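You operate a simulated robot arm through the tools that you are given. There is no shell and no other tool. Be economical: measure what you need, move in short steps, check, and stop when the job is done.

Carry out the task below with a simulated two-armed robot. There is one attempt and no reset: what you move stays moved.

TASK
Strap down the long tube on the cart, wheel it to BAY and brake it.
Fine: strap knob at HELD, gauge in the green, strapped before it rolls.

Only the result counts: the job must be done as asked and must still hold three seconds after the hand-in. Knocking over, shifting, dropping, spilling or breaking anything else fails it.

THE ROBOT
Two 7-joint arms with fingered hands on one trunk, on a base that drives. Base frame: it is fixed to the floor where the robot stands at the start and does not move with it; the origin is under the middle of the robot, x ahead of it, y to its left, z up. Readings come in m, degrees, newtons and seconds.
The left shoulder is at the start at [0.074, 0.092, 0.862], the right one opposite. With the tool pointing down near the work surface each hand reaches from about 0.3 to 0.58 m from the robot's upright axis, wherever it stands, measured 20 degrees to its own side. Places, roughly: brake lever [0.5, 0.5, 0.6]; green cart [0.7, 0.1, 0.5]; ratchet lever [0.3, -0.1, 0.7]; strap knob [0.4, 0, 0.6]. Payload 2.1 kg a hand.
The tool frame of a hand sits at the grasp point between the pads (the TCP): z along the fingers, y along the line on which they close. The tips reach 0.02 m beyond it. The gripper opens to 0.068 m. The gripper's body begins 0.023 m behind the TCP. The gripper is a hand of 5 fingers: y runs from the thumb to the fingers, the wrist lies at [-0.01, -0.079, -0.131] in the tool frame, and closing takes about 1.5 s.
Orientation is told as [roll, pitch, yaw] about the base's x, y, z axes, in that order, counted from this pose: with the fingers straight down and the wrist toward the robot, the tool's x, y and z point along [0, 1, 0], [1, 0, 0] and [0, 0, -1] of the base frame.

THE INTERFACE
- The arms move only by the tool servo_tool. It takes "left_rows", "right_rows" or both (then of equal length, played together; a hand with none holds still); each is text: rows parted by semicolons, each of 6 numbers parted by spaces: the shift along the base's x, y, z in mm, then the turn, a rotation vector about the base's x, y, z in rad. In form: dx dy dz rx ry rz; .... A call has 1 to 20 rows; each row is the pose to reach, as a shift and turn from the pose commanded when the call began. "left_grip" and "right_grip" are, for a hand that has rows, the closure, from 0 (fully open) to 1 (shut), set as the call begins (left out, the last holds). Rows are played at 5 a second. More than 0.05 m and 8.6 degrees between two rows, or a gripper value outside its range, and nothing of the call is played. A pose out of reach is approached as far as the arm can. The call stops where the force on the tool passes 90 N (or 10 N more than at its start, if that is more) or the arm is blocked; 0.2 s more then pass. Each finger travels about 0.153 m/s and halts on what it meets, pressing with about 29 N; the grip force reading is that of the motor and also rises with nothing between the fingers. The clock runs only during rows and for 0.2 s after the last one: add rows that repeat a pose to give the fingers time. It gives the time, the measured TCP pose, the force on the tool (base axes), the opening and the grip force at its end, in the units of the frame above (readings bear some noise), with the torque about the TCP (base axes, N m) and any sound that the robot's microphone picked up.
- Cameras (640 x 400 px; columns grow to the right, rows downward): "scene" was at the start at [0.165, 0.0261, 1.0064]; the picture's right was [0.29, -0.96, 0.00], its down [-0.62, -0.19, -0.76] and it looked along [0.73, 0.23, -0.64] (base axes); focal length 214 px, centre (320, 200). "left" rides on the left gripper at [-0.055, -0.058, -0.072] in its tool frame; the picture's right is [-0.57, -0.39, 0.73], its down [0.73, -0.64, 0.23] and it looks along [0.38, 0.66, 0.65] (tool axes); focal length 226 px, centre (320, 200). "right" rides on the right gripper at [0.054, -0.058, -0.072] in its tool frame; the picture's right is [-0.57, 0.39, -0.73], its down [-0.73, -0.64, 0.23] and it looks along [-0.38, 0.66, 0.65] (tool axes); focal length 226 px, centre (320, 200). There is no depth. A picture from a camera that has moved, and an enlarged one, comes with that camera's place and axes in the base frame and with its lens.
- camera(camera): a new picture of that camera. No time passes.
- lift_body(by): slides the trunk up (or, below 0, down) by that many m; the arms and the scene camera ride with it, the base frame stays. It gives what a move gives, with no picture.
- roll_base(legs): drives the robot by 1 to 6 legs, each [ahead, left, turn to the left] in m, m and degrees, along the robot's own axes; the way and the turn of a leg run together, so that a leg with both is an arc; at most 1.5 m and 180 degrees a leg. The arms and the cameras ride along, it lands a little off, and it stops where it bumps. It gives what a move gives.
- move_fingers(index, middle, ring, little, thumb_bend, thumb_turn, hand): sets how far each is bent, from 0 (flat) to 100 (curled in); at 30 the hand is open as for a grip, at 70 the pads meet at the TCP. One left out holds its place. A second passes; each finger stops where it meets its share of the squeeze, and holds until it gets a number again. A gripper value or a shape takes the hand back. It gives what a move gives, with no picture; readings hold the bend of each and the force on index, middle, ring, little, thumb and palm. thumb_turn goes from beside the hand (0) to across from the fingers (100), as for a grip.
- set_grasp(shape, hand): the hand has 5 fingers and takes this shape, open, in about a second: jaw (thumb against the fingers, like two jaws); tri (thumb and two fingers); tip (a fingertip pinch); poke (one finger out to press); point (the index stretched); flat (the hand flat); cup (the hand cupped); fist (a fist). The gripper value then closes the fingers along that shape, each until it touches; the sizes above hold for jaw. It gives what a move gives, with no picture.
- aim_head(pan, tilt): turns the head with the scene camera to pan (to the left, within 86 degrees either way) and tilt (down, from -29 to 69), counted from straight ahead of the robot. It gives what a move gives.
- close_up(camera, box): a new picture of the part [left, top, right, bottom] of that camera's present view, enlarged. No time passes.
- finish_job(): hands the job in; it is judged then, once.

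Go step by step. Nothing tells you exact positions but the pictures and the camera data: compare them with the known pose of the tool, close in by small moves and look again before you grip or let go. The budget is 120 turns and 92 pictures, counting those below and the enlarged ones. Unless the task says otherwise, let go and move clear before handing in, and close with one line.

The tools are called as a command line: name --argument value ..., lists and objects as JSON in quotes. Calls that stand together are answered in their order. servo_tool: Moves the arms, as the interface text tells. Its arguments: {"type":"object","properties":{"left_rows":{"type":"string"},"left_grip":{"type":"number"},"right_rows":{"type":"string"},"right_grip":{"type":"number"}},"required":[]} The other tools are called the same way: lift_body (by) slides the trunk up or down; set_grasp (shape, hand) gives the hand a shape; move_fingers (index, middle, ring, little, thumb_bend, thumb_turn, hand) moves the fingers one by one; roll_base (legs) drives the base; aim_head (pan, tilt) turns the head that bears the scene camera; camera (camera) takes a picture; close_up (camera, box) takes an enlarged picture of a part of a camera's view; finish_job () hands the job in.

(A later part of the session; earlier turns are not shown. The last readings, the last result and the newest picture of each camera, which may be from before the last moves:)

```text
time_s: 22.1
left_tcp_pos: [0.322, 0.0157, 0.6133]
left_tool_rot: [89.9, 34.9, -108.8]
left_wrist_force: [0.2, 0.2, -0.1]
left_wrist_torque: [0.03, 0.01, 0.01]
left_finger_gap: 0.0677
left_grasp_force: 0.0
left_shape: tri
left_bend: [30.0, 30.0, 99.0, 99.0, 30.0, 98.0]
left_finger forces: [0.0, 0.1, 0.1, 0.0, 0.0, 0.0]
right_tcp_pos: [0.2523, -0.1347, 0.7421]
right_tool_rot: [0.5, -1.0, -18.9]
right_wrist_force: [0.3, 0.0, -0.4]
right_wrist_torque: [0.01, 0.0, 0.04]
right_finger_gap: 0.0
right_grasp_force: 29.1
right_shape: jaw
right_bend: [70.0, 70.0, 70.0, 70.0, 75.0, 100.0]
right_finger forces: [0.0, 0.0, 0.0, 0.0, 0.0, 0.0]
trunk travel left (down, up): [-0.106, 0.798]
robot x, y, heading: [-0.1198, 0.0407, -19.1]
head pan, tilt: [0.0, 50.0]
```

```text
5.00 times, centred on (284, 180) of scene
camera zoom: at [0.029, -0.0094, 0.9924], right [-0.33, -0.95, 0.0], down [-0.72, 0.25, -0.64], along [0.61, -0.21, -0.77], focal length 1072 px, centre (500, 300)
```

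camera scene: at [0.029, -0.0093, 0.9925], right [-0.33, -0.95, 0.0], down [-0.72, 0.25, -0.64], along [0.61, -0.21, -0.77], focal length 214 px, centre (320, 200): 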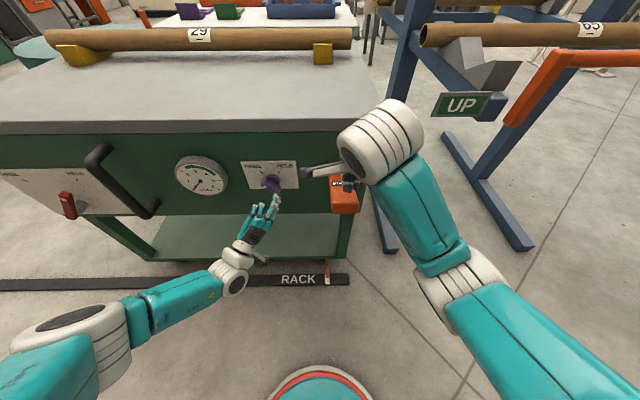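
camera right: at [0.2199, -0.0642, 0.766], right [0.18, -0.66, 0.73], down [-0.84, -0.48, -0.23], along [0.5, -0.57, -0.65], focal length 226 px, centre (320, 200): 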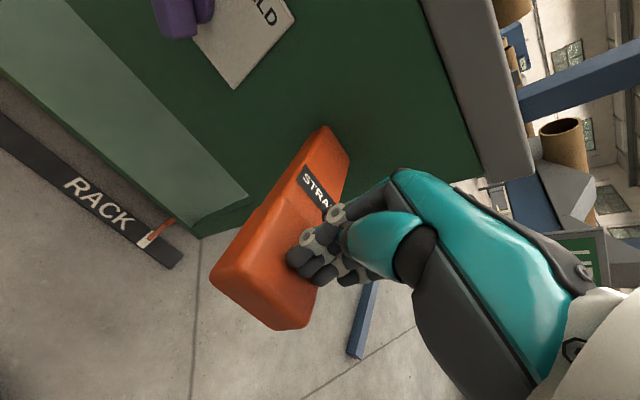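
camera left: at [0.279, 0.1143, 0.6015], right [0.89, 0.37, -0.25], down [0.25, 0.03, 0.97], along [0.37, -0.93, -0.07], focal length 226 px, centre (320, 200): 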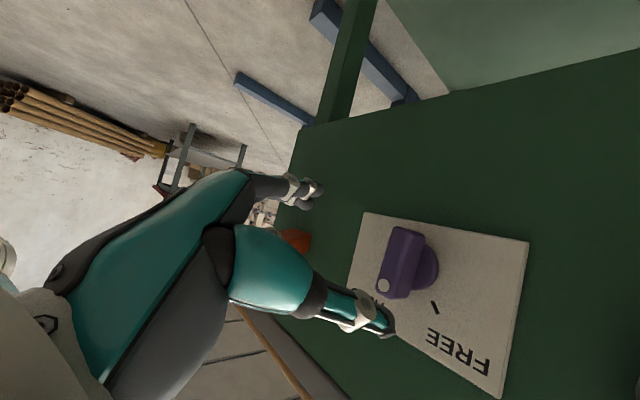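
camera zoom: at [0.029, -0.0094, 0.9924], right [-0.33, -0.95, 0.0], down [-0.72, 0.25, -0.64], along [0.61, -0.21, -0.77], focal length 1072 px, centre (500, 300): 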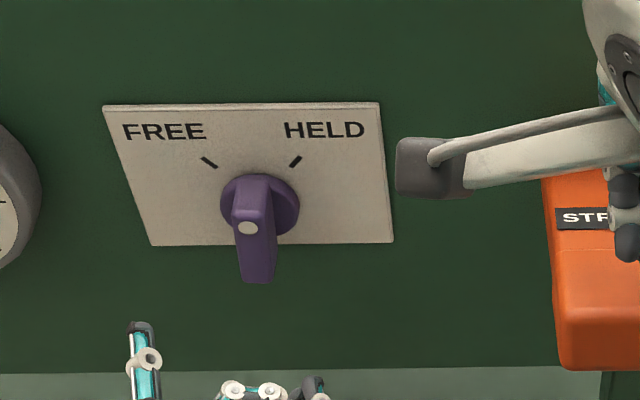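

The bar is now only vertical, about half-way; it slipped in the fingers. I'll roll back 35°, regrip slightly deeper and continue turning.

servo_tool --left_rows "0 0 1 -0.1155 0.0396 0; 0 0 2 -0.231 0.079 0; 0 0 2 -0.3465 0.119 0; 0 0 2 -0.462 0.158 0; 0 0 2 -0.5775 0.198 0; 25 -8 2 -0.5775 0.198 0; 50 -17 2 -0.5775 0.198 0; 73 -25 2 -0.5775 0.198 0; 73 -25 2 -0.5775 0.198 0"

servo_tool --left_rows "0 0 0 0 0 0; 0 0 0 0 0 0; 0 0 0 0 0 0; 0 0 0 0 0 0; 0 0 0 0 0 0; 0 0 0 0 0 0; 0 0 0 0 0 0" --left_grip 1

camera --camera "left"

```text
time_s: 24.1
left_tcp_pos: [0.3947, -0.0108, 0.6137]
left_tool_rot: [89.7, -0.2, -108.9]
left_wrist_force: [-0.2, -0.5, -0.5]
left_wrist_torque: [0.01, 0.0, -0.02]
left_finger_gap: 0.0677
left_grasp_force: 0.1
left_shape: tri
left_bend: [30.0, 30.0, 99.0, 99.0, 30.0, 98.0]
left_finger forces: [0.0, 0.0, 0.0, 0.1, 0.0, 0.0]
right_tcp_pos: [0.2529, -0.1343, 0.7425]
right_tool_rot: [0.4, -1.0, -18.9]
right_wrist_force: [0.2, 0.4, 0.0]
right_wrist_torque: [0.01, 0.02, -0.01]
right_finger_gap: 0.0
right_grasp_force: 28.9
right_shape: jaw
right_bend: [70.0, 70.0, 70.0, 70.0, 75.0, 100.0]
right_finger forces: [0.0, 0.0, 0.0, 0.1, 0.1, 0.0]
trunk travel left (down, up): [-0.106, 0.798]
robot x, y, heading: [-0.1216, 0.0427, -19.2]
head pan, tilt: [0.0, 50.0]
```

```text
time_s: 25.6
left_tcp_pos: [0.3963, -0.011, 0.6141]
left_tool_rot: [89.8, -0.1, -108.8]
left_wrist_force: [2.4, -1.1, -2.3]
left_wrist_torque: [-0.01, 0.03, 0.01]
left_finger_gap: 0.0104
left_grasp_force: 29.0
left_shape: tri
left_bend: [73.0, 57.0, 100.0, 100.0, 73.0, 100.0]
left_finger forces: [13.1, 12.5, 0.1, 0.1, 25.5, 0.0]
right_tcp_pos: [0.2525, -0.1338, 0.7424]
right_tool_rot: [0.4, -0.9, -18.8]
right_wrist_force: [-1.2, -0.3, -0.3]
right_wrist_torque: [0.01, -0.05, -0.05]
right_finger_gap: 0.0001
right_grasp_force: 29.0
right_shape: jaw
right_bend: [70.0, 70.0, 70.0, 70.0, 75.0, 100.0]
right_finger forces: [0.1, 0.0, 0.0, 0.0, 0.0, 0.0]
trunk travel left (down, up): [-0.106, 0.798]
robot x, y, heading: [-0.1224, 0.0428, -19.4]
head pan, tilt: [0.0, 50.0]
```

```text
56 pictures are left
camera left: at [0.3465, 0.0687, 0.5592], right [0.81, 0.13, -0.57], down [0.43, 0.53, 0.73], along [0.4, -0.84, 0.38], focal length 226 px, centre (320, 200)
```

left: 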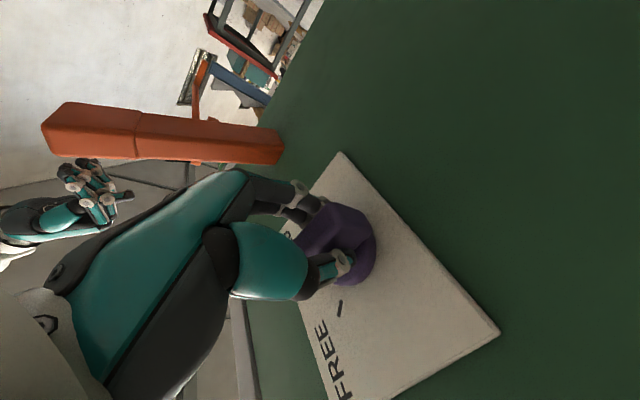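

Regripped. I turn clockwise another 70°, allowing for slip.

servo_tool --left_rows "0 0 0 0.1155 -0.0396 0; 0 0 0 0.231 -0.079 0; 0 0 0 0.3465 -0.119 0; 0 0 0 0.462 -0.158 0; 0 0 0 0.5775 -0.198 0; 0 0 0 0.693 -0.238 0; 0 0 0 0.8085 -0.277 0; 0 0 0 0.924 -0.317 0; 0 0 0 1.0395 -0.356 0; 0 0 0 1.155 -0.396 0"

camera --camera "left"

close_up --camera "scene" --box '[220, 140, 348, 220]'

```text
time_s: 27.9
left_tcp_pos: [0.3942, -0.011, 0.615]
left_tool_rot: [90.1, 70.0, -108.8]
left_wrist_force: [4.9, -10.9, 9.1]
left_wrist_torque: [-0.12, -0.1, -0.15]
left_finger_gap: 0.0108
left_grasp_force: 28.3
left_shape: tri
left_bend: [73.0, 73.0, 100.0, 100.0, 75.0, 96.0]
left_finger forces: [17.3, 9.6, 0.1, 0.0, 25.9, 0.0]
right_tcp_pos: [0.2536, -0.1351, 0.7424]
right_tool_rot: [0.4, -0.9, -18.9]
right_wrist_force: [0.6, 0.1, -0.1]
right_wrist_torque: [0.0, -0.03, 0.03]
right_finger_gap: 0.0
right_grasp_force: 28.7
right_shape: jaw
right_bend: [70.0, 70.0, 70.0, 70.0, 75.0, 100.0]
right_finger forces: [0.0, 0.0, 0.0, 0.0, 0.1, 0.1]
trunk travel left (down, up): [-0.106, 0.798]
robot x, y, heading: [-0.1198, 0.045, -19.0]
head pan, tilt: [0.0, 50.0]
```

```text
55 pictures are left
camera left: at [0.3502, 0.0804, 0.6506], right [0.9, 0.39, 0.17], down [0.07, -0.52, 0.85], along [0.42, -0.76, -0.49], focal length 226 px, centre (320, 200)
```

left: 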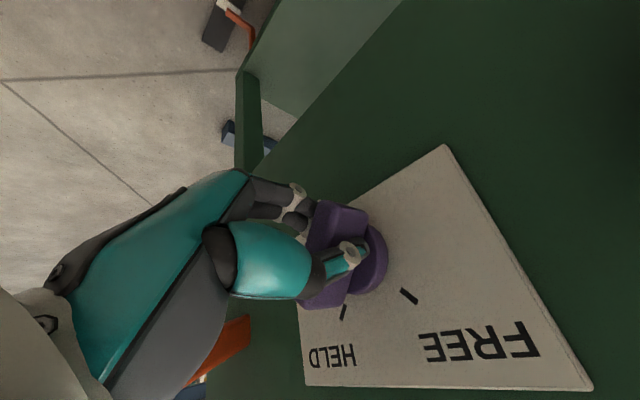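

```text
5.00 times, centred on (284, 180) of scene
camera zoom: at [0.0288, -0.0101, 0.9924], right [-0.33, -0.94, 0.0], down [-0.72, 0.25, -0.64], along [0.61, -0.21, -0.77], focal length 1072 px, centre (500, 300)
```

zoom: 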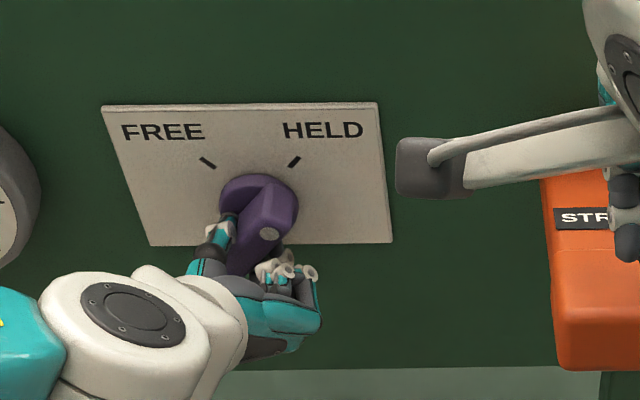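

The dot end now points up-right toward HELD. I'll release, retreat and check.

servo_tool --left_rows "0 0 0 0 0 0; 0 0 0 0 0 0; 0 0 0 0 0 0; -14 5 0 0 0 0; -40 14 0 0 0 0; -78 27 0 0 0 0; -100 60 0 0 0 0" --left_grip 0

close_up --camera "scene" --box '[220, 140, 348, 220]'

```text
time_s: 29.4
left_tcp_pos: [0.2951, 0.0514, 0.6152]
left_tool_rot: [90.4, 69.8, -108.6]
left_wrist_force: [-0.8, -1.0, 0.0]
left_wrist_torque: [-0.01, 0.02, 0.01]
left_finger_gap: 0.0677
left_grasp_force: 0.0
left_shape: tri
left_bend: [30.0, 30.0, 99.0, 99.0, 30.0, 98.0]
left_finger forces: [0.0, 0.1, 0.0, 0.0, 0.1, 0.0]
right_tcp_pos: [0.2521, -0.1334, 0.7427]
right_tool_rot: [0.4, -1.0, -19.0]
right_wrist_force: [-0.1, -0.2, -1.1]
right_wrist_torque: [0.02, -0.04, -0.01]
right_finger_gap: 0.0
right_grasp_force: 29.3
right_shape: jaw
right_bend: [70.0, 70.0, 70.0, 70.0, 75.0, 100.0]
right_finger forces: [0.1, 0.0, 0.0, 0.0, 0.0, 0.0]
trunk travel left (down, up): [-0.106, 0.798]
robot x, y, heading: [-0.1231, 0.0434, -19.2]
head pan, tilt: [0.0, 50.0]
```

```text
5.00 times, centred on (284, 180) of scene
camera zoom: at [0.0291, -0.0095, 0.9924], right [-0.33, -0.95, 0.0], down [-0.72, 0.25, -0.64], along [0.61, -0.21, -0.77], focal length 1072 px, centre (500, 300)
```

zoom: 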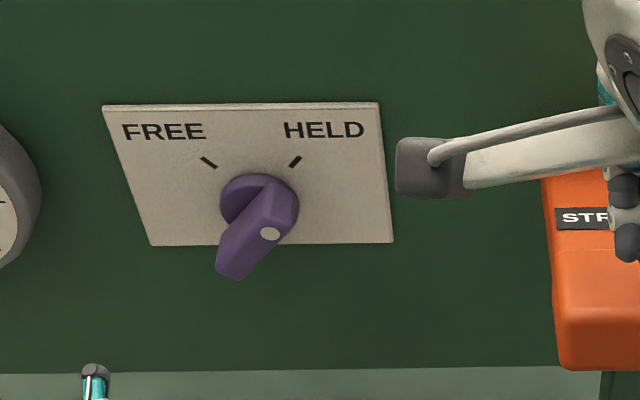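

The knob is near HELD, but may be a few degrees short. I'll take a view from the left hand camera to compare.

camera --camera "left"

```text
52 pictures are left
camera left: at [0.2511, 0.1413, 0.6513], right [0.9, 0.4, 0.17], down [0.07, -0.52, 0.85], along [0.42, -0.76, -0.49], focal length 226 px, centre (320, 200)
```

left: 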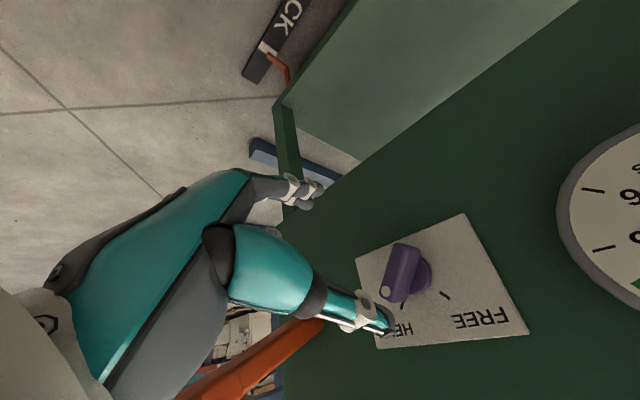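

I'll pump one stroke and listen for a click.

servo_tool --right_rows "0 0 -25 0 0 0; 0 0 -50 0 0 0; 0 0 -75 0 0 0; 4 -1 -95 0 0 0; 10 -3 -107 0 0 0; 17 -6 -116 0 0 0; 10 -3 -100 0 0 0; 0 0 -50 0 0 0; 0 0 -5 0 0 0; 0 0 0 0 0 0"

close_up --camera "scene" --box '[160, 130, 416, 290]'

```text
refused: row 8 steps farther than a row can; nothing moved
```

```text
2.50 times, centred on (288, 210) of scene
camera zoom: at [0.0291, -0.0095, 0.9924], right [-0.33, -0.95, 0.0], down [-0.72, 0.25, -0.64], along [0.61, -0.21, -0.77], focal length 536 px, centre (400, 175)
```

zoom: 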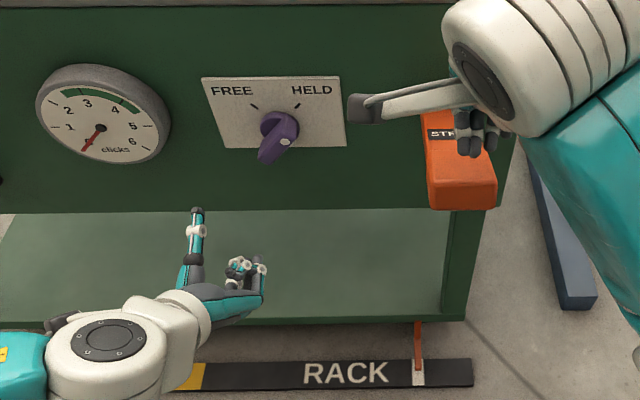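

One row was too long; I resend it with shorter steps.

servo_tool --right_rows "0 0 -25 0 0 0; 0 0 -50 0 0 0; 0 0 -75 0 0 0; 4 -1 -95 0 0 0; 10 -3 -107 0 0 0; 17 -6 -116 0 0 0; 10 -3 -90 0 0 0; 0 0 -50 0 0 0; 0 0 -15 0 0 0; 0 0 0 0 0 0"

close_up --camera "scene" --box '[160, 130, 416, 290]'

```text
time_s: 31.6
left_tcp_pos: [0.2976, 0.0505, 0.6157]
left_tool_rot: [90.0, 69.8, -108.8]
left_wrist_force: [-0.4, -0.9, -0.5]
left_wrist_torque: [0.0, -0.02, -0.01]
left_finger_gap: 0.0676
left_grasp_force: 0.1
left_shape: tri
left_bend: [30.0, 30.0, 99.0, 99.0, 30.0, 98.0]
left_finger forces: [0.0, 0.0, 0.0, 0.0, 0.0, 0.0]
right_tcp_pos: [0.2546, -0.1331, 0.7431]
right_tool_rot: [0.4, -0.9, -18.9]
right_wrist_force: [0.3, -0.2, -0.2]
right_wrist_torque: [0.01, 0.02, 0.03]
right_finger_gap: 0.0
right_grasp_force: 28.9
right_shape: jaw
right_bend: [70.0, 70.0, 70.0, 70.0, 75.0, 100.0]
right_finger forces: [0.0, 0.0, 0.1, 0.0, 0.0, 0.0]
trunk travel left (down, up): [-0.106, 0.798]
robot x, y, heading: [-0.1228, 0.0438, -19.0]
head pan, tilt: [0.0, 50.0]
```

```text
2.50 times, centred on (288, 210) of scene
camera zoom: at [0.029, -0.0094, 0.9924], right [-0.33, -0.95, 0.0], down [-0.72, 0.25, -0.64], along [0.61, -0.21, -0.77], focal length 536 px, centre (400, 175)
```

zoom: 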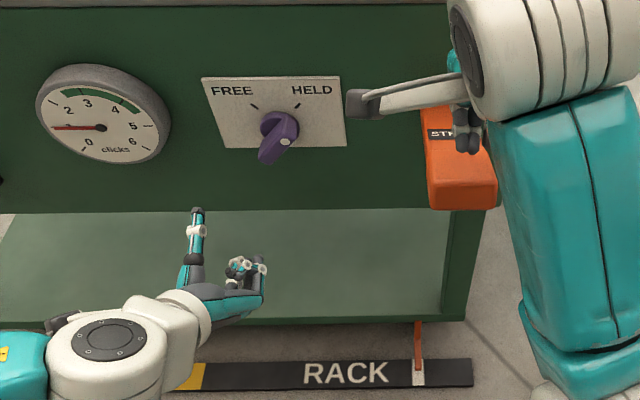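

The gauge moved to 1, so HELD is registered. Two more strokes.

servo_tool --right_rows "0 0 -25 0 0 0; 0 0 -50 0 0 0; 0 0 -75 0 0 0; 4 -1 -95 0 0 0; 10 -3 -107 0 0 0; 17 -6 -116 0 0 0; 10 -3 -90 0 0 0; 0 0 -50 0 0 0; 0 0 -15 0 0 0; 0 0 0 0 0 0"

servo_tool --right_rows "0 0 -25 0 0 0; 0 0 -50 0 0 0; 0 0 -75 0 0 0; 4 -1 -95 0 0 0; 10 -3 -107 0 0 0; 17 -6 -116 0 0 0; 10 -3 -90 0 0 0; 0 0 -50 0 0 0; 0 0 -15 0 0 0; 0 0 0 0 0 0"

close_up --camera "scene" --box '[160, 130, 320, 230]'

```text
time_s: 33.9
left_tcp_pos: [0.2967, 0.0492, 0.616]
left_tool_rot: [90.0, 69.7, -108.6]
left_wrist_force: [-0.9, 0.5, -0.9]
left_wrist_torque: [-0.01, -0.04, 0.0]
left_finger_gap: 0.0677
left_grasp_force: 0.0
left_shape: tri
left_bend: [30.0, 30.0, 99.0, 99.0, 30.0, 98.0]
left_finger forces: [0.0, 0.1, 0.0, 0.0, 0.0, 0.1]
right_tcp_pos: [0.2555, -0.1346, 0.7398]
right_tool_rot: [0.4, -0.9, -18.9]
right_wrist_force: [0.4, 0.3, 0.1]
right_wrist_torque: [-0.03, -0.02, 0.01]
right_finger_gap: 0.0002
right_grasp_force: 28.7
right_shape: jaw
right_bend: [70.0, 70.0, 70.0, 70.0, 75.0, 100.0]
right_finger forces: [0.0, 0.0, 0.0, 0.1, 0.0, 0.0]
trunk travel left (down, up): [-0.106, 0.798]
robot x, y, heading: [-0.123, 0.0431, -19.2]
head pan, tilt: [0.0, 50.0]
```

```text
time_s: 36.0
left_tcp_pos: [0.2963, 0.0496, 0.6162]
left_tool_rot: [89.9, 69.8, -108.7]
left_wrist_force: [0.2, 0.1, -0.7]
left_wrist_torque: [-0.02, 0.03, 0.02]
left_finger_gap: 0.0677
left_grasp_force: 0.0
left_shape: tri
left_bend: [30.0, 30.0, 99.0, 99.0, 30.0, 98.0]
left_finger forces: [0.1, 0.1, 0.0, 0.0, 0.0, 0.0]
right_tcp_pos: [0.2538, -0.1322, 0.7429]
right_tool_rot: [0.4, -1.1, -18.9]
right_wrist_force: [0.5, 0.5, 0.5]
right_wrist_torque: [0.0, -0.01, 0.01]
right_finger_gap: 0.0
right_grasp_force: 28.8
right_shape: jaw
right_bend: [70.0, 70.0, 70.0, 70.0, 75.0, 100.0]
right_finger forces: [0.0, 0.0, 0.0, 0.0, 0.1, 0.0]
trunk travel left (down, up): [-0.106, 0.798]
robot x, y, heading: [-0.1155, 0.0394, -19.1]
head pan, tilt: [0.0, 50.0]
```

```text
4.00 times, centred on (240, 180) of scene
camera zoom: at [0.029, -0.0093, 0.9924], right [-0.33, -0.95, 0.0], down [-0.72, 0.25, -0.64], along [0.61, -0.21, -0.77], focal length 858 px, centre (640, 280)
```

zoom: 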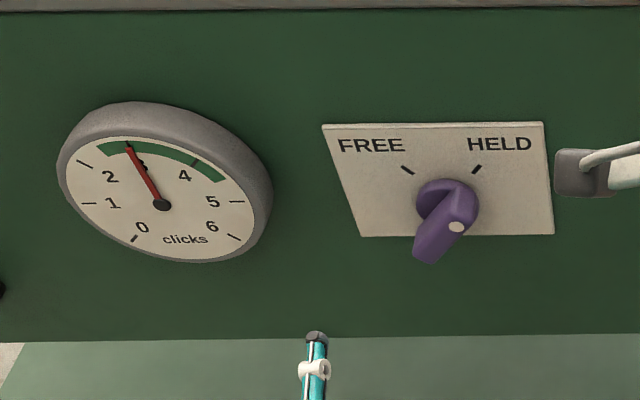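

The gauge reads 3, in the green, with the knob at HELD. Next I check the brake: raise the right hand clear and look at the brake panel.

servo_tool --right_rows "-10 4 40 0 0 0; -20 8 80 0 0 0; -30 10 120 0 0 0; -40 14 160 0 0 0" --left_rows "-15 12 0 0 0 0; -30 25 0 0 0 0; -40 50 0 0 0 0; -40 70 0 0 0 0"

aim_head --pan 45 --tilt 40

camera --camera "scene"

```text
time_s: 37.0
left_tcp_pos: [0.2569, 0.1206, 0.6162]
left_tool_rot: [90.0, 69.9, -108.9]
left_wrist_force: [-0.5, 0.4, -0.2]
left_wrist_torque: [0.0, 0.05, -0.01]
left_finger_gap: 0.0678
left_grasp_force: 0.1
left_shape: tri
left_bend: [30.0, 30.0, 99.0, 99.0, 30.0, 98.0]
left_finger forces: [0.0, 0.1, 0.1, 0.1, 0.0, 0.0]
right_tcp_pos: [0.3081, -0.146, 0.8905]
right_tool_rot: [0.4, -1.0, -18.8]
right_wrist_force: [-0.4, 0.2, 0.7]
right_wrist_torque: [0.02, 0.03, 0.0]
right_finger_gap: 0.0
right_grasp_force: 28.6
right_shape: jaw
right_bend: [70.0, 70.0, 70.0, 70.0, 75.0, 100.0]
right_finger forces: [0.1, 0.0, 0.0, 0.0, 0.0, 0.0]
right hand out of reach, approached as far as the arm can: row 1, 2, 3, 4
trunk travel left (down, up): [-0.106, 0.798]
robot x, y, heading: [-0.1228, 0.0431, -19.1]
head pan, tilt: [0.0, 50.0]
```

```text
time_s: 38.2
left_tcp_pos: [0.2562, 0.1202, 0.6145]
left_tool_rot: [90.0, 69.8, -108.8]
left_wrist_force: [-0.1, -0.2, 0.3]
left_wrist_torque: [-0.01, 0.0, -0.01]
left_finger_gap: 0.0678
left_grasp_force: 0.1
left_shape: tri
left_bend: [30.0, 30.0, 99.0, 99.0, 30.0, 98.0]
left_finger forces: [0.0, 0.0, 0.0, 0.0, 0.0, 0.1]
right_tcp_pos: [0.3072, -0.1451, 0.888]
right_tool_rot: [0.4, -1.1, -18.8]
right_wrist_force: [0.0, 0.7, -0.6]
right_wrist_torque: [-0.01, 0.01, 0.01]
right_finger_gap: 0.0
right_grasp_force: 28.9
right_shape: jaw
right_bend: [70.0, 70.0, 70.0, 70.0, 75.0, 100.0]
right_finger forces: [0.0, 0.0, 0.0, 0.0, 0.0, 0.0]
trunk travel left (down, up): [-0.106, 0.798]
robot x, y, heading: [-0.1225, 0.0446, -19.0]
head pan, tilt: [45.0, 40.0]
```

```text
48 pictures are left
camera scene: at [0.0327, 0.053, 1.0066], right [0.44, -0.9, 0.0], down [-0.58, -0.28, -0.77], along [0.69, 0.33, -0.64], focal length 214 px, centre (320, 200)
```

scene: 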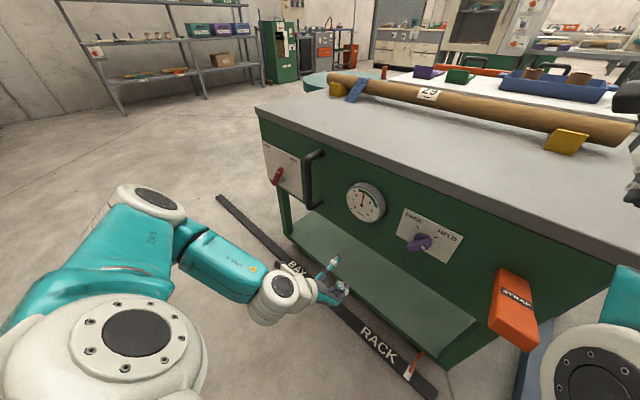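

A blue strap now shows across the tube's left end. I'll zoom in on the brake.

close_up --camera "scene" --box '[240, 120, 368, 200]'

```text
5.00 times, centred on (304, 160) of scene
camera zoom: at [0.0327, 0.053, 1.0066], right [0.44, -0.9, 0.0], down [-0.58, -0.28, -0.77], along [0.69, 0.33, -0.64], focal length 1072 px, centre (400, 400)
```

zoom: 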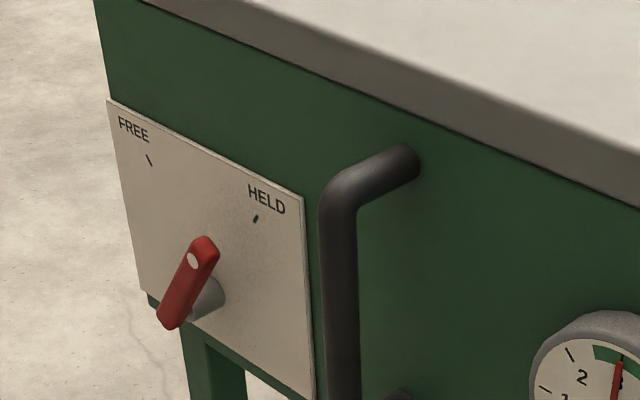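

The brake lever is at HELD now (Y' ≈0.60, z ≈0.59), so it must be freed first, and the handle is at Y' ≈0.43. I'll drive 0.45 m left to put both in reach.

roll_base --legs '[[0, 0.45, 0]]'

aim_head --pan 10 --tilt 45

camera --camera "scene"

camera --camera "left"

```text
time_s: 40.9
left_tcp_pos: [0.4036, 0.5473, 0.6156]
left_tool_rot: [89.9, 69.8, -108.7]
left_wrist_force: [0.1, 0.7, 0.9]
left_wrist_torque: [0.03, -0.02, 0.02]
left_finger_gap: 0.0675
left_grasp_force: 0.1
left_shape: tri
left_bend: [30.0, 30.0, 99.0, 99.0, 30.0, 98.0]
left_finger forces: [0.1, 0.0, 0.0, 0.1, 0.0, 0.1]
right_tcp_pos: [0.4549, 0.2818, 0.8889]
right_tool_rot: [0.4, -1.1, -18.7]
right_wrist_force: [0.8, 1.3, 0.5]
right_wrist_torque: [-0.01, -0.01, -0.02]
right_finger_gap: 0.0002
right_grasp_force: 29.4
right_shape: jaw
right_bend: [70.0, 70.0, 70.0, 70.0, 75.0, 100.0]
right_finger forces: [0.1, 0.1, 0.0, 0.0, 0.1, 0.0]
trunk travel left (down, up): [-0.106, 0.798]
robot x, y, heading: [0.0214, 0.4696, -18.9]
head pan, tilt: [45.0, 40.0]
```

```text
time_s: 41.9
left_tcp_pos: [0.4034, 0.5479, 0.6153]
left_tool_rot: [89.9, 69.8, -108.7]
left_wrist_force: [0.2, -0.2, -0.8]
left_wrist_torque: [0.02, -0.02, 0.05]
left_finger_gap: 0.0677
left_grasp_force: 0.0
left_shape: tri
left_bend: [30.0, 30.0, 99.0, 99.0, 30.0, 98.0]
left_finger forces: [0.0, 0.1, 0.1, 0.0, 0.0, 0.0]
right_tcp_pos: [0.4555, 0.2811, 0.8887]
right_tool_rot: [0.3, -1.1, -18.8]
right_wrist_force: [-0.5, -0.5, 0.0]
right_wrist_torque: [0.01, -0.02, 0.01]
right_finger_gap: 0.0002
right_grasp_force: 28.8
right_shape: jaw
right_bend: [70.0, 70.0, 70.0, 70.0, 75.0, 100.0]
right_finger forces: [0.0, 0.0, 0.0, 0.1, 0.1, 0.1]
trunk travel left (down, up): [-0.106, 0.798]
robot x, y, heading: [0.0225, 0.4713, -19.0]
head pan, tilt: [10.0, 45.0]
```

```text
46 pictures are left
camera scene: at [0.1837, 0.43, 0.9994], right [-0.16, -0.99, 0.0], down [-0.7, 0.11, -0.71], along [0.7, -0.11, -0.71], focal length 214 px, centre (320, 200)
```

scene: 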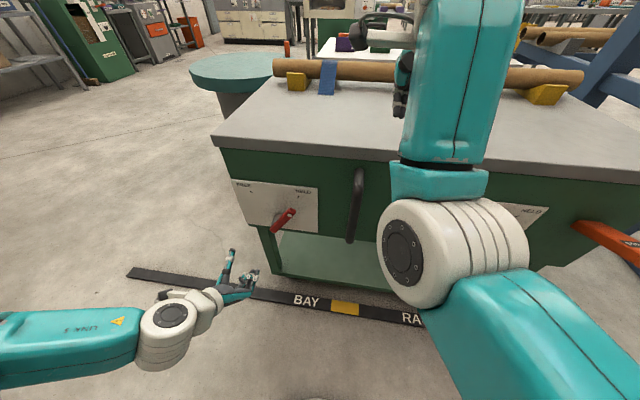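

```text
45 pictures are left
camera left: at [0.3584, 0.639, 0.6503], right [0.9, 0.4, 0.17], down [0.07, -0.52, 0.85], along [0.43, -0.76, -0.49], focal length 226 px, centre (320, 200)
```

left: 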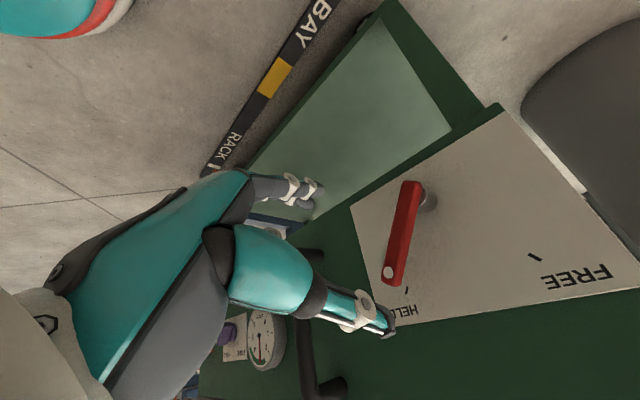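

I'll zoom in to locate the brake lever precisely, and look toward the left for the cart's way.

close_up --camera "scene" --box '[216, 160, 376, 260]'

close_up --camera "left" --box '[330, 150, 490, 250]'

```text
4.00 times, centred on (296, 210) of scene
camera zoom: at [0.1837, 0.43, 0.9994], right [-0.16, -0.99, 0.0], down [-0.7, 0.11, -0.71], along [0.7, -0.11, -0.71], focal length 858 px, centre (416, 160)
```

zoom: 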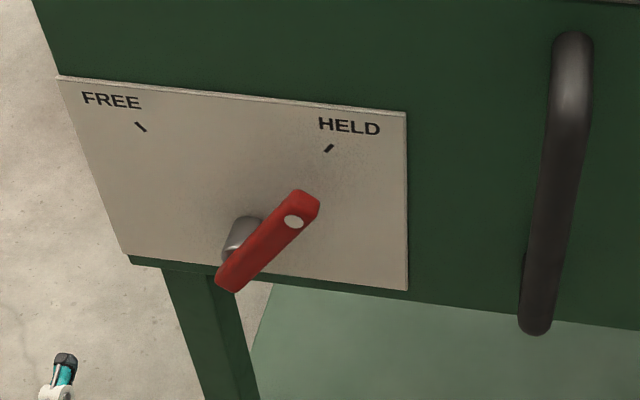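

```text
4.00 times, centred on (410, 200) of left
camera zoom: at [0.3584, 0.639, 0.6503], right [0.9, 0.4, 0.17], down [0.07, -0.52, 0.85], along [0.43, -0.76, -0.49], focal length 904 px, centre (-40, 200)
```

zoom: 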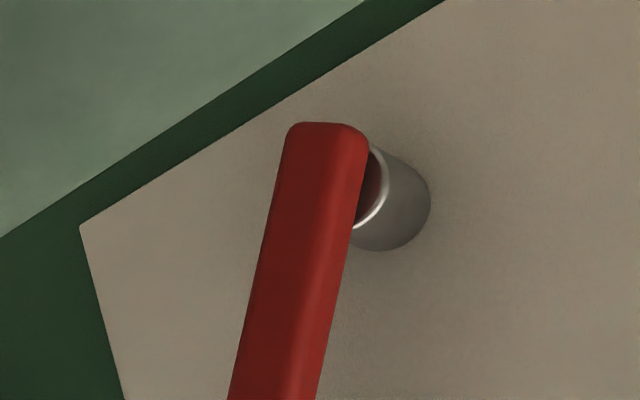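

The brake's shaft is at about Y' 0.65, z 0.561, with the lever ~45° right (HELD). I'll bring the left hand in front of the lever arm, aligned across it.

servo_tool --left_rows "20 -15 -6 -0.103 0.035 0; 40 -30 -11 -0.206 0.071 0; 60 -45 -16 -0.31 0.106 0; 81 -60 -22 -0.413 0.141 0; 81 -60 -22 -0.413 0.141 0"

camera --camera "left"

close_up --camera "scene" --box '[216, 160, 376, 260]'

```text
time_s: 43.1
left_tcp_pos: [0.484, 0.4869, 0.5942]
left_tool_rot: [89.9, 44.7, -108.7]
left_wrist_force: [0.3, 0.6, -0.4]
left_wrist_torque: [0.03, 0.01, 0.0]
left_finger_gap: 0.0676
left_grasp_force: 0.1
left_shape: tri
left_bend: [30.0, 30.0, 99.0, 99.0, 30.0, 98.0]
left_finger forces: [0.1, 0.1, 0.0, 0.0, 0.0, 0.1]
right_tcp_pos: [0.4559, 0.2809, 0.8894]
right_tool_rot: [0.5, -1.1, -18.8]
right_wrist_force: [-0.7, -0.1, -0.4]
right_wrist_torque: [0.01, 0.0, -0.01]
right_finger_gap: 0.0001
right_grasp_force: 29.1
right_shape: jaw
right_bend: [70.0, 70.0, 70.0, 70.0, 75.0, 100.0]
right_finger forces: [0.0, 0.0, 0.0, 0.0, 0.0, 0.0]
trunk travel left (down, up): [-0.106, 0.798]
robot x, y, heading: [0.0238, 0.472, -19.1]
head pan, tilt: [10.0, 45.0]
```

```text
42 pictures are left
camera left: at [0.4421, 0.5871, 0.5966], right [0.9, 0.4, -0.13], down [0.2, -0.13, 0.97], along [0.38, -0.91, -0.2], focal length 226 px, centre (320, 200)
```

left: 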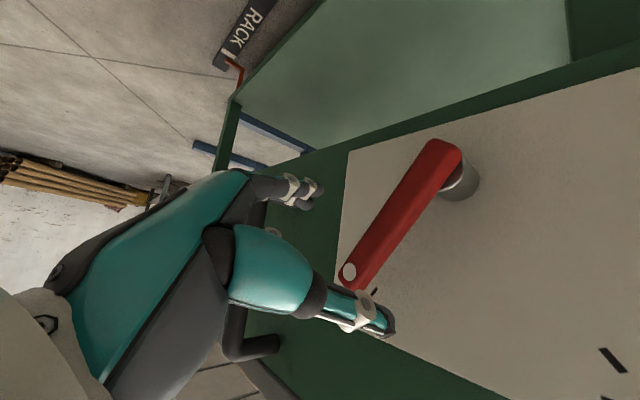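

```text
4.00 times, centred on (296, 210) of scene
camera zoom: at [0.1837, 0.4299, 0.9994], right [-0.16, -0.99, 0.0], down [-0.7, 0.11, -0.71], along [0.7, -0.11, -0.71], focal length 858 px, centre (416, 160)
```

zoom: 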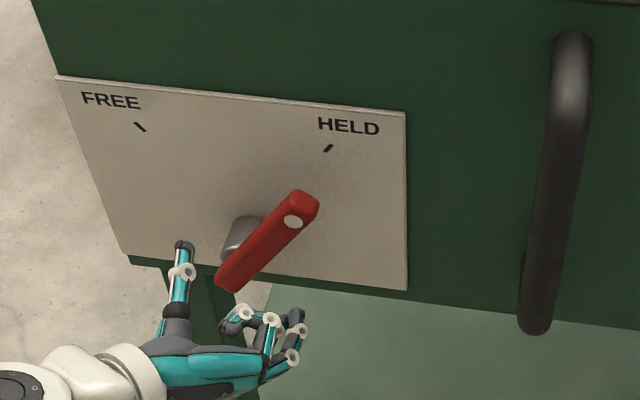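

Thumb and fingers straddle the lever. I'll advance 57 mm and grip.

servo_tool --left_rows "18 -6 0 0 0 0; 36 -12 0 0 0 0; 54 -18 0 0 0 0; 54 -18 0 0 0 0"

camera --camera "left"

servo_tool --left_rows "0 0 0 0 0 0; 0 0 0 0 0 0; 0 0 0 0 0 0; 0 0 0 0 0 0; 0 0 0 0 0 0; 0 0 0 0 0 0; 0 0 0 0 0 0" --left_grip 1

camera --camera "left"

```text
time_s: 44.1
left_tcp_pos: [0.539, 0.4698, 0.5927]
left_tool_rot: [89.8, 44.8, -108.9]
left_wrist_force: [0.7, 0.0, 0.4]
left_wrist_torque: [-0.03, 0.0, -0.04]
left_finger_gap: 0.0675
left_grasp_force: 0.0
left_shape: tri
left_bend: [30.0, 30.0, 99.0, 99.0, 30.0, 98.0]
left_finger forces: [0.0, 0.1, 0.0, 0.0, 0.0, 0.0]
right_tcp_pos: [0.4545, 0.2812, 0.8886]
right_tool_rot: [0.4, -1.1, -18.9]
right_wrist_force: [-0.9, 0.1, 1.3]
right_wrist_torque: [0.0, 0.01, 0.02]
right_finger_gap: 0.0
right_grasp_force: 28.9
right_shape: jaw
right_bend: [70.0, 70.0, 70.0, 70.0, 75.0, 100.0]
right_finger forces: [0.0, 0.1, 0.0, 0.0, 0.0, 0.0]
trunk travel left (down, up): [-0.106, 0.798]
robot x, y, heading: [0.0231, 0.4702, -19.0]
head pan, tilt: [10.0, 45.0]
```

```text
40 pictures are left
camera left: at [0.4955, 0.5698, 0.5952], right [0.91, 0.4, -0.13], down [0.2, -0.13, 0.97], along [0.38, -0.9, -0.2], focal length 226 px, centre (320, 200)
```

left: 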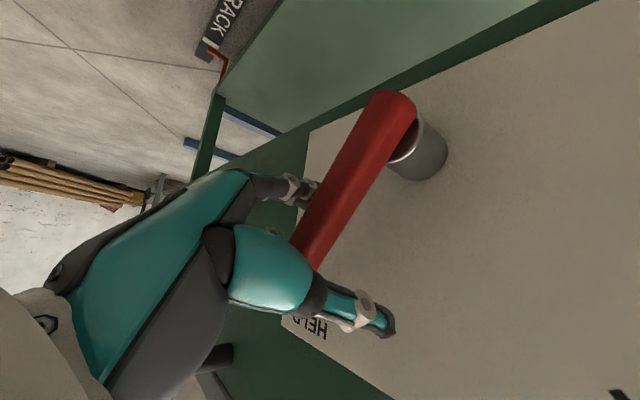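

```text
time_s: 45.7
left_tcp_pos: [0.5384, 0.4705, 0.5928]
left_tool_rot: [89.9, 44.8, -108.9]
left_wrist_force: [17.4, -3.4, 3.4]
left_wrist_torque: [-0.15, -0.21, 0.23]
left_finger_gap: 0.0109
left_grasp_force: 28.5
left_shape: tri
left_bend: [74.0, 51.0, 100.0, 100.0, 56.0, 100.0]
left_finger forces: [14.4, 15.8, 0.0, 0.0, 28.5, 0.0]
right_tcp_pos: [0.4556, 0.2807, 0.8889]
right_tool_rot: [0.4, -1.0, -18.8]
right_wrist_force: [0.3, -0.3, 0.2]
right_wrist_torque: [-0.02, 0.01, 0.0]
right_finger_gap: 0.0002
right_grasp_force: 29.1
right_shape: jaw
right_bend: [70.0, 70.0, 70.0, 70.0, 75.0, 100.0]
right_finger forces: [0.0, 0.0, 0.0, 0.0, 0.0, 0.0]
trunk travel left (down, up): [-0.106, 0.798]
robot x, y, heading: [0.0254, 0.4705, -19.2]
head pan, tilt: [10.0, 45.0]
```

```text
39 pictures are left
camera left: at [0.496, 0.5698, 0.595], right [0.9, 0.41, -0.13], down [0.2, -0.13, 0.97], along [0.38, -0.9, -0.2], focal length 226 px, centre (320, 200)
```

left: 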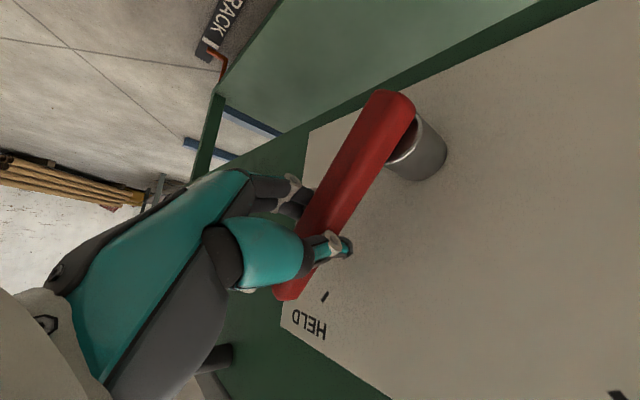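

Gripped. I'll swing the brake lever counter-clockwise along its arc to FREE.

servo_tool --left_rows "1.6 4.5 3.9 -0.132 0.045 0; 3.2 9.5 7.1 -0.264 0.090 0; 5.1 14.8 9.4 -0.396 0.136 0; 7 20.4 11 -0.528 0.181 0; 8.9 26.1 11.8 -0.660 0.226 0; 10.9 31.9 11.7 -0.793 0.271 0; 12.9 37.6 10.8 -0.925 0.316 0; 14.8 43.2 9 -1.057 0.362 0; 16.6 48.3 6.4 -1.189 0.407 0; 18.2 53.3 3.2 -1.321 0.452 0; 19.8 57.7 -0.9 -1.453 0.497 0; 20.4 59.6 -3.1 -1.519 0.520 0"

close_up --camera "scene" --box '[216, 160, 376, 260]'

```text
time_s: 48.3
left_tcp_pos: [0.539, 0.5214, 0.6072]
left_tool_rot: [89.5, -47.4, -108.6]
left_wrist_force: [28.9, -11.5, -10.2]
left_wrist_torque: [0.2, 0.22, -0.07]
left_finger_gap: 0.0066
left_grasp_force: 29.5
left_shape: tri
left_bend: [75.0, 53.0, 100.0, 100.0, 52.0, 100.0]
left_finger forces: [7.2, 12.0, 0.1, 0.0, 20.9, 0.0]
left hand out of reach, approached as far as the arm can: row 9, 10, 11, 12
right_tcp_pos: [0.4588, 0.2808, 0.889]
right_tool_rot: [0.4, -0.9, -18.8]
right_wrist_force: [0.0, 0.0, -0.5]
right_wrist_torque: [0.0, -0.03, 0.0]
right_finger_gap: 0.0
right_grasp_force: 28.9
right_shape: jaw
right_bend: [70.0, 70.0, 70.0, 70.0, 75.0, 100.0]
right_finger forces: [0.1, 0.1, 0.0, 0.0, 0.0, 0.0]
trunk travel left (down, up): [-0.106, 0.798]
robot x, y, heading: [0.0232, 0.4662, -18.8]
head pan, tilt: [10.0, 45.0]
```

```text
4.00 times, centred on (296, 210) of scene
camera zoom: at [0.1865, 0.4291, 0.999], right [-0.16, -0.99, 0.0], down [-0.7, 0.11, -0.7], along [0.7, -0.11, -0.71], focal length 858 px, centre (416, 160)
```

zoom: 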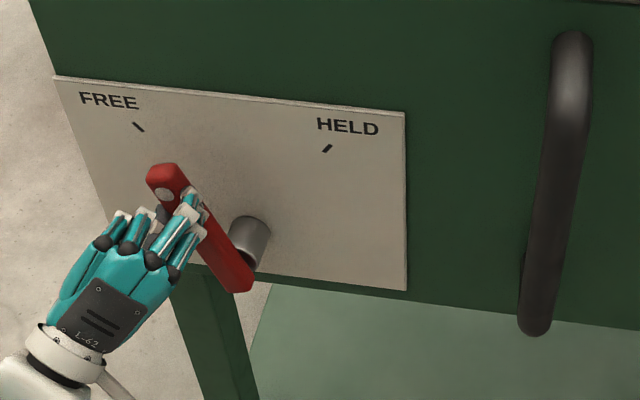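

The lever reached only about 22° past vertical because the arm hit a limit. I'll release, back off, shift the base 8 cm left and regrip.

servo_tool --left_rows "0 0 0 0 0 0; 0 0 0 0 0 0; 0 0 0 0 0 0; -25 9 0 0.13 -0.045 0; -50 17 0 0.26 -0.09 0; -76 26 0 0.38 -0.13 0" --left_grip 0

roll_base --legs '[[0, 0.08, 0]]'

close_up --camera "scene" --box '[236, 160, 396, 260]'

camera --camera "left"

```text
time_s: 49.7
left_tcp_pos: [0.4612, 0.549, 0.6082]
left_tool_rot: [89.7, -24.1, -108.7]
left_wrist_force: [0.2, -0.2, -0.4]
left_wrist_torque: [0.0, -0.03, 0.02]
left_finger_gap: 0.0678
left_grasp_force: 0.1
left_shape: tri
left_bend: [30.0, 30.0, 99.0, 99.0, 30.0, 98.0]
left_finger forces: [0.0, 0.0, 0.0, 0.1, 0.0, 0.1]
right_tcp_pos: [0.4546, 0.2803, 0.8898]
right_tool_rot: [0.4, -1.1, -18.7]
right_wrist_force: [-0.5, -0.3, 0.1]
right_wrist_torque: [-0.03, 0.01, 0.0]
right_finger_gap: 0.0
right_grasp_force: 29.3
right_shape: jaw
right_bend: [70.0, 70.0, 70.0, 70.0, 75.0, 100.0]
right_finger forces: [0.0, 0.1, 0.0, 0.0, 0.0, 0.1]
trunk travel left (down, up): [-0.106, 0.798]
robot x, y, heading: [0.0279, 0.4692, -19.3]
head pan, tilt: [10.0, 45.0]
```

```text
time_s: 50.8
left_tcp_pos: [0.4882, 0.6256, 0.6063]
left_tool_rot: [89.7, -24.2, -108.7]
left_wrist_force: [-1.3, -0.1, 0.4]
left_wrist_torque: [-0.03, -0.01, 0.0]
left_finger_gap: 0.0677
left_grasp_force: 0.0
left_shape: tri
left_bend: [30.0, 30.0, 99.0, 99.0, 30.0, 98.0]
left_finger forces: [0.0, 0.0, 0.0, 0.1, 0.1, 0.0]
right_tcp_pos: [0.4817, 0.3574, 0.8899]
right_tool_rot: [0.3, -1.1, -18.8]
right_wrist_force: [0.2, 0.2, 0.4]
right_wrist_torque: [0.02, 0.03, 0.01]
right_finger_gap: 0.0
right_grasp_force: 28.9
right_shape: jaw
right_bend: [70.0, 70.0, 70.0, 70.0, 75.0, 100.0]
right_finger forces: [0.1, 0.0, 0.0, 0.0, 0.0, 0.2]
trunk travel left (down, up): [-0.106, 0.798]
robot x, y, heading: [0.0464, 0.5412, -19.0]
head pan, tilt: [10.0, 45.0]
```

```text
4.00 times, centred on (316, 210) of scene
camera zoom: at [0.2094, 0.505, 0.9994], right [-0.16, -0.99, 0.0], down [-0.7, 0.11, -0.71], along [0.7, -0.11, -0.71], focal length 858 px, centre (336, 160)
```

zoom: 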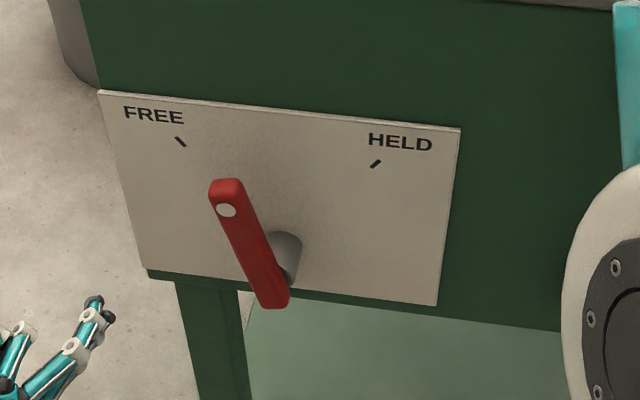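

```text
36 pictures are left
camera left: at [0.4286, 0.6777, 0.5335], right [0.73, -0.12, -0.68], down [0.5, 0.76, 0.4], along [0.47, -0.64, 0.61], focal length 226 px, centre (320, 200)
```

left: 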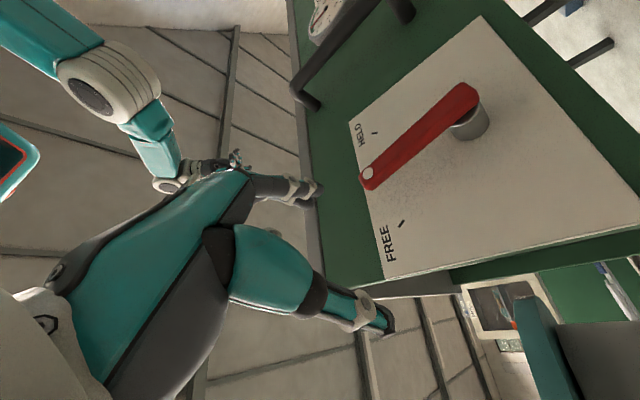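

The lever is about 16° left of vertical. I align and grip it again.

servo_tool --left_rows "3 -33 -1 0.066 -0.023 0; 7 -66 -2 0.132 -0.045 0; 10 -96 -2 0.132 -0.045 0; 28 -103 -2 0.132 -0.045 0; 46 -109 -2 0.132 -0.045 0; 64 -115 -2 0.132 -0.045 0; 64 -115 -2 0.132 -0.045 0"

camera --camera "left"

servo_tool --left_rows "0 0 0 0 0 0; 0 0 0 0 0 0; 0 0 0 0 0 0; 0 0 0 0 0 0; 0 0 0 0 0 0; 0 0 0 0 0 0; 0 0 0 0 0 0" --left_grip 1

```text
time_s: 52.4
left_tcp_pos: [0.5498, 0.509, 0.6052]
left_tool_rot: [89.7, -16.2, -108.7]
left_wrist_force: [-0.9, 0.3, 0.1]
left_wrist_torque: [-0.01, 0.0, 0.01]
left_finger_gap: 0.0675
left_grasp_force: 0.0
left_shape: tri
left_bend: [30.0, 30.0, 99.0, 99.0, 30.0, 98.0]
left_finger forces: [0.0, 0.0, 0.1, 0.0, 0.0, 0.0]
right_tcp_pos: [0.4804, 0.3576, 0.8877]
right_tool_rot: [0.4, -1.2, -18.9]
right_wrist_force: [0.3, 0.6, -0.4]
right_wrist_torque: [0.02, 0.01, 0.01]
right_finger_gap: 0.0
right_grasp_force: 29.5
right_shape: jaw
right_bend: [70.0, 70.0, 70.0, 70.0, 75.0, 100.0]
right_finger forces: [0.1, 0.0, 0.0, 0.0, 0.1, 0.0]
trunk travel left (down, up): [-0.106, 0.798]
robot x, y, heading: [0.0499, 0.5458, -18.8]
head pan, tilt: [10.0, 45.0]
```

```text
35 pictures are left
camera left: at [0.4946, 0.5714, 0.5359], right [0.76, -0.03, -0.66], down [0.48, 0.7, 0.52], along [0.44, -0.71, 0.54], focal length 226 px, centre (320, 200)
```

left: 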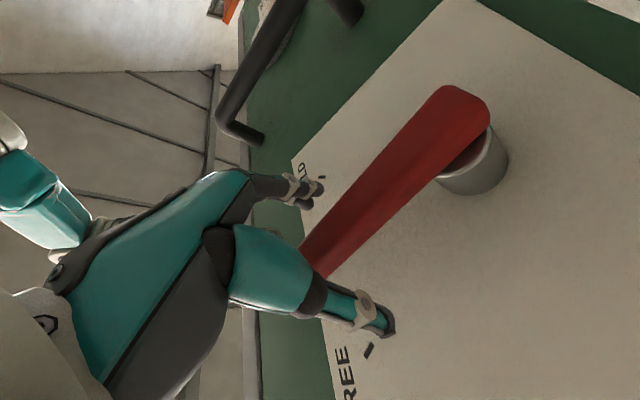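

```text
time_s: 54.0
left_tcp_pos: [0.5501, 0.5091, 0.6047]
left_tool_rot: [89.7, -16.2, -108.7]
left_wrist_force: [24.9, -7.7, 1.6]
left_wrist_torque: [-0.04, 0.02, 0.09]
left_finger_gap: 0.0122
left_grasp_force: 28.9
left_shape: tri
left_bend: [73.0, 63.0, 100.0, 100.0, 75.0, 100.0]
left_finger forces: [14.6, 15.0, 0.1, 0.0, 26.1, 0.0]
right_tcp_pos: [0.4828, 0.3559, 0.8885]
right_tool_rot: [0.4, -1.0, -18.8]
right_wrist_force: [0.6, 0.1, 0.3]
right_wrist_torque: [0.0, 0.01, -0.01]
right_finger_gap: 0.0
right_grasp_force: 28.8
right_shape: jaw
right_bend: [70.0, 70.0, 70.0, 70.0, 75.0, 100.0]
right_finger forces: [0.0, 0.0, 0.0, 0.0, 0.0, 0.1]
trunk travel left (down, up): [-0.106, 0.798]
robot x, y, heading: [0.0495, 0.5436, -19.0]
head pan, tilt: [10.0, 45.0]
```

Gripped well. I swing the remaining ~34° to FREE.

servo_tool --left_rows "1.9 5.7 -1.8 -0.132 0.045 0; 3.8 11.1 -4.5 -0.264 0.090 0; 5.5 16.1 -8 -0.396 0.136 0; 7 20.5 -12.2 -0.528 0.181 0; 7.7 22.6 -14.5 -0.594 0.204 0; 7.7 22.6 -14.5 -0.594 0.204 0"

close_up --camera "scene" --box '[236, 160, 396, 260]'

```text
time_s: 55.4
left_tcp_pos: [0.5515, 0.5298, 0.5979]
left_tool_rot: [89.1, -52.3, -108.3]
left_wrist_force: [32.9, -15.1, -10.7]
left_wrist_torque: [0.13, 0.05, -0.22]
left_finger_gap: 0.0084
left_grasp_force: 29.0
left_shape: tri
left_bend: [72.0, 63.0, 100.0, 100.0, 72.0, 100.0]
left_finger forces: [10.0, 12.2, 0.0, 0.1, 25.3, 0.0]
left hand out of reach, approached as far as the arm can: row 4, 5, 6
right_tcp_pos: [0.484, 0.3556, 0.8884]
right_tool_rot: [0.4, -0.9, -18.8]
right_wrist_force: [0.0, -0.7, 0.2]
right_wrist_torque: [0.0, -0.01, -0.01]
right_finger_gap: 0.0
right_grasp_force: 29.0
right_shape: jaw
right_bend: [70.0, 70.0, 70.0, 70.0, 75.0, 100.0]
right_finger forces: [0.1, 0.0, 0.0, 0.0, 0.0, 0.0]
trunk travel left (down, up): [-0.106, 0.798]
robot x, y, heading: [0.0472, 0.5471, -18.8]
head pan, tilt: [10.0, 45.0]
```

```text
4.00 times, centred on (316, 210) of scene
camera zoom: at [0.2124, 0.5039, 0.9987], right [-0.16, -0.99, 0.0], down [-0.7, 0.11, -0.7], along [0.7, -0.11, -0.71], focal length 858 px, centre (336, 160)
```

zoom: 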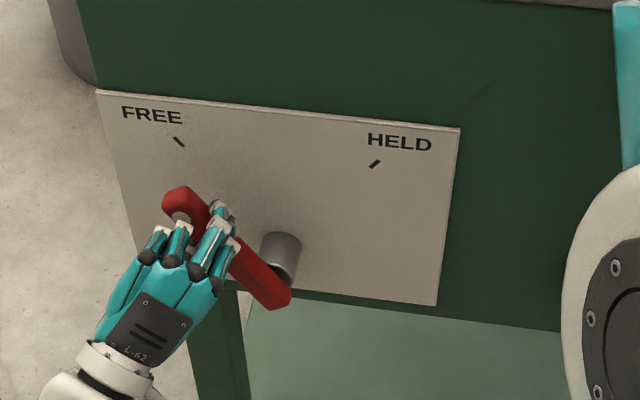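

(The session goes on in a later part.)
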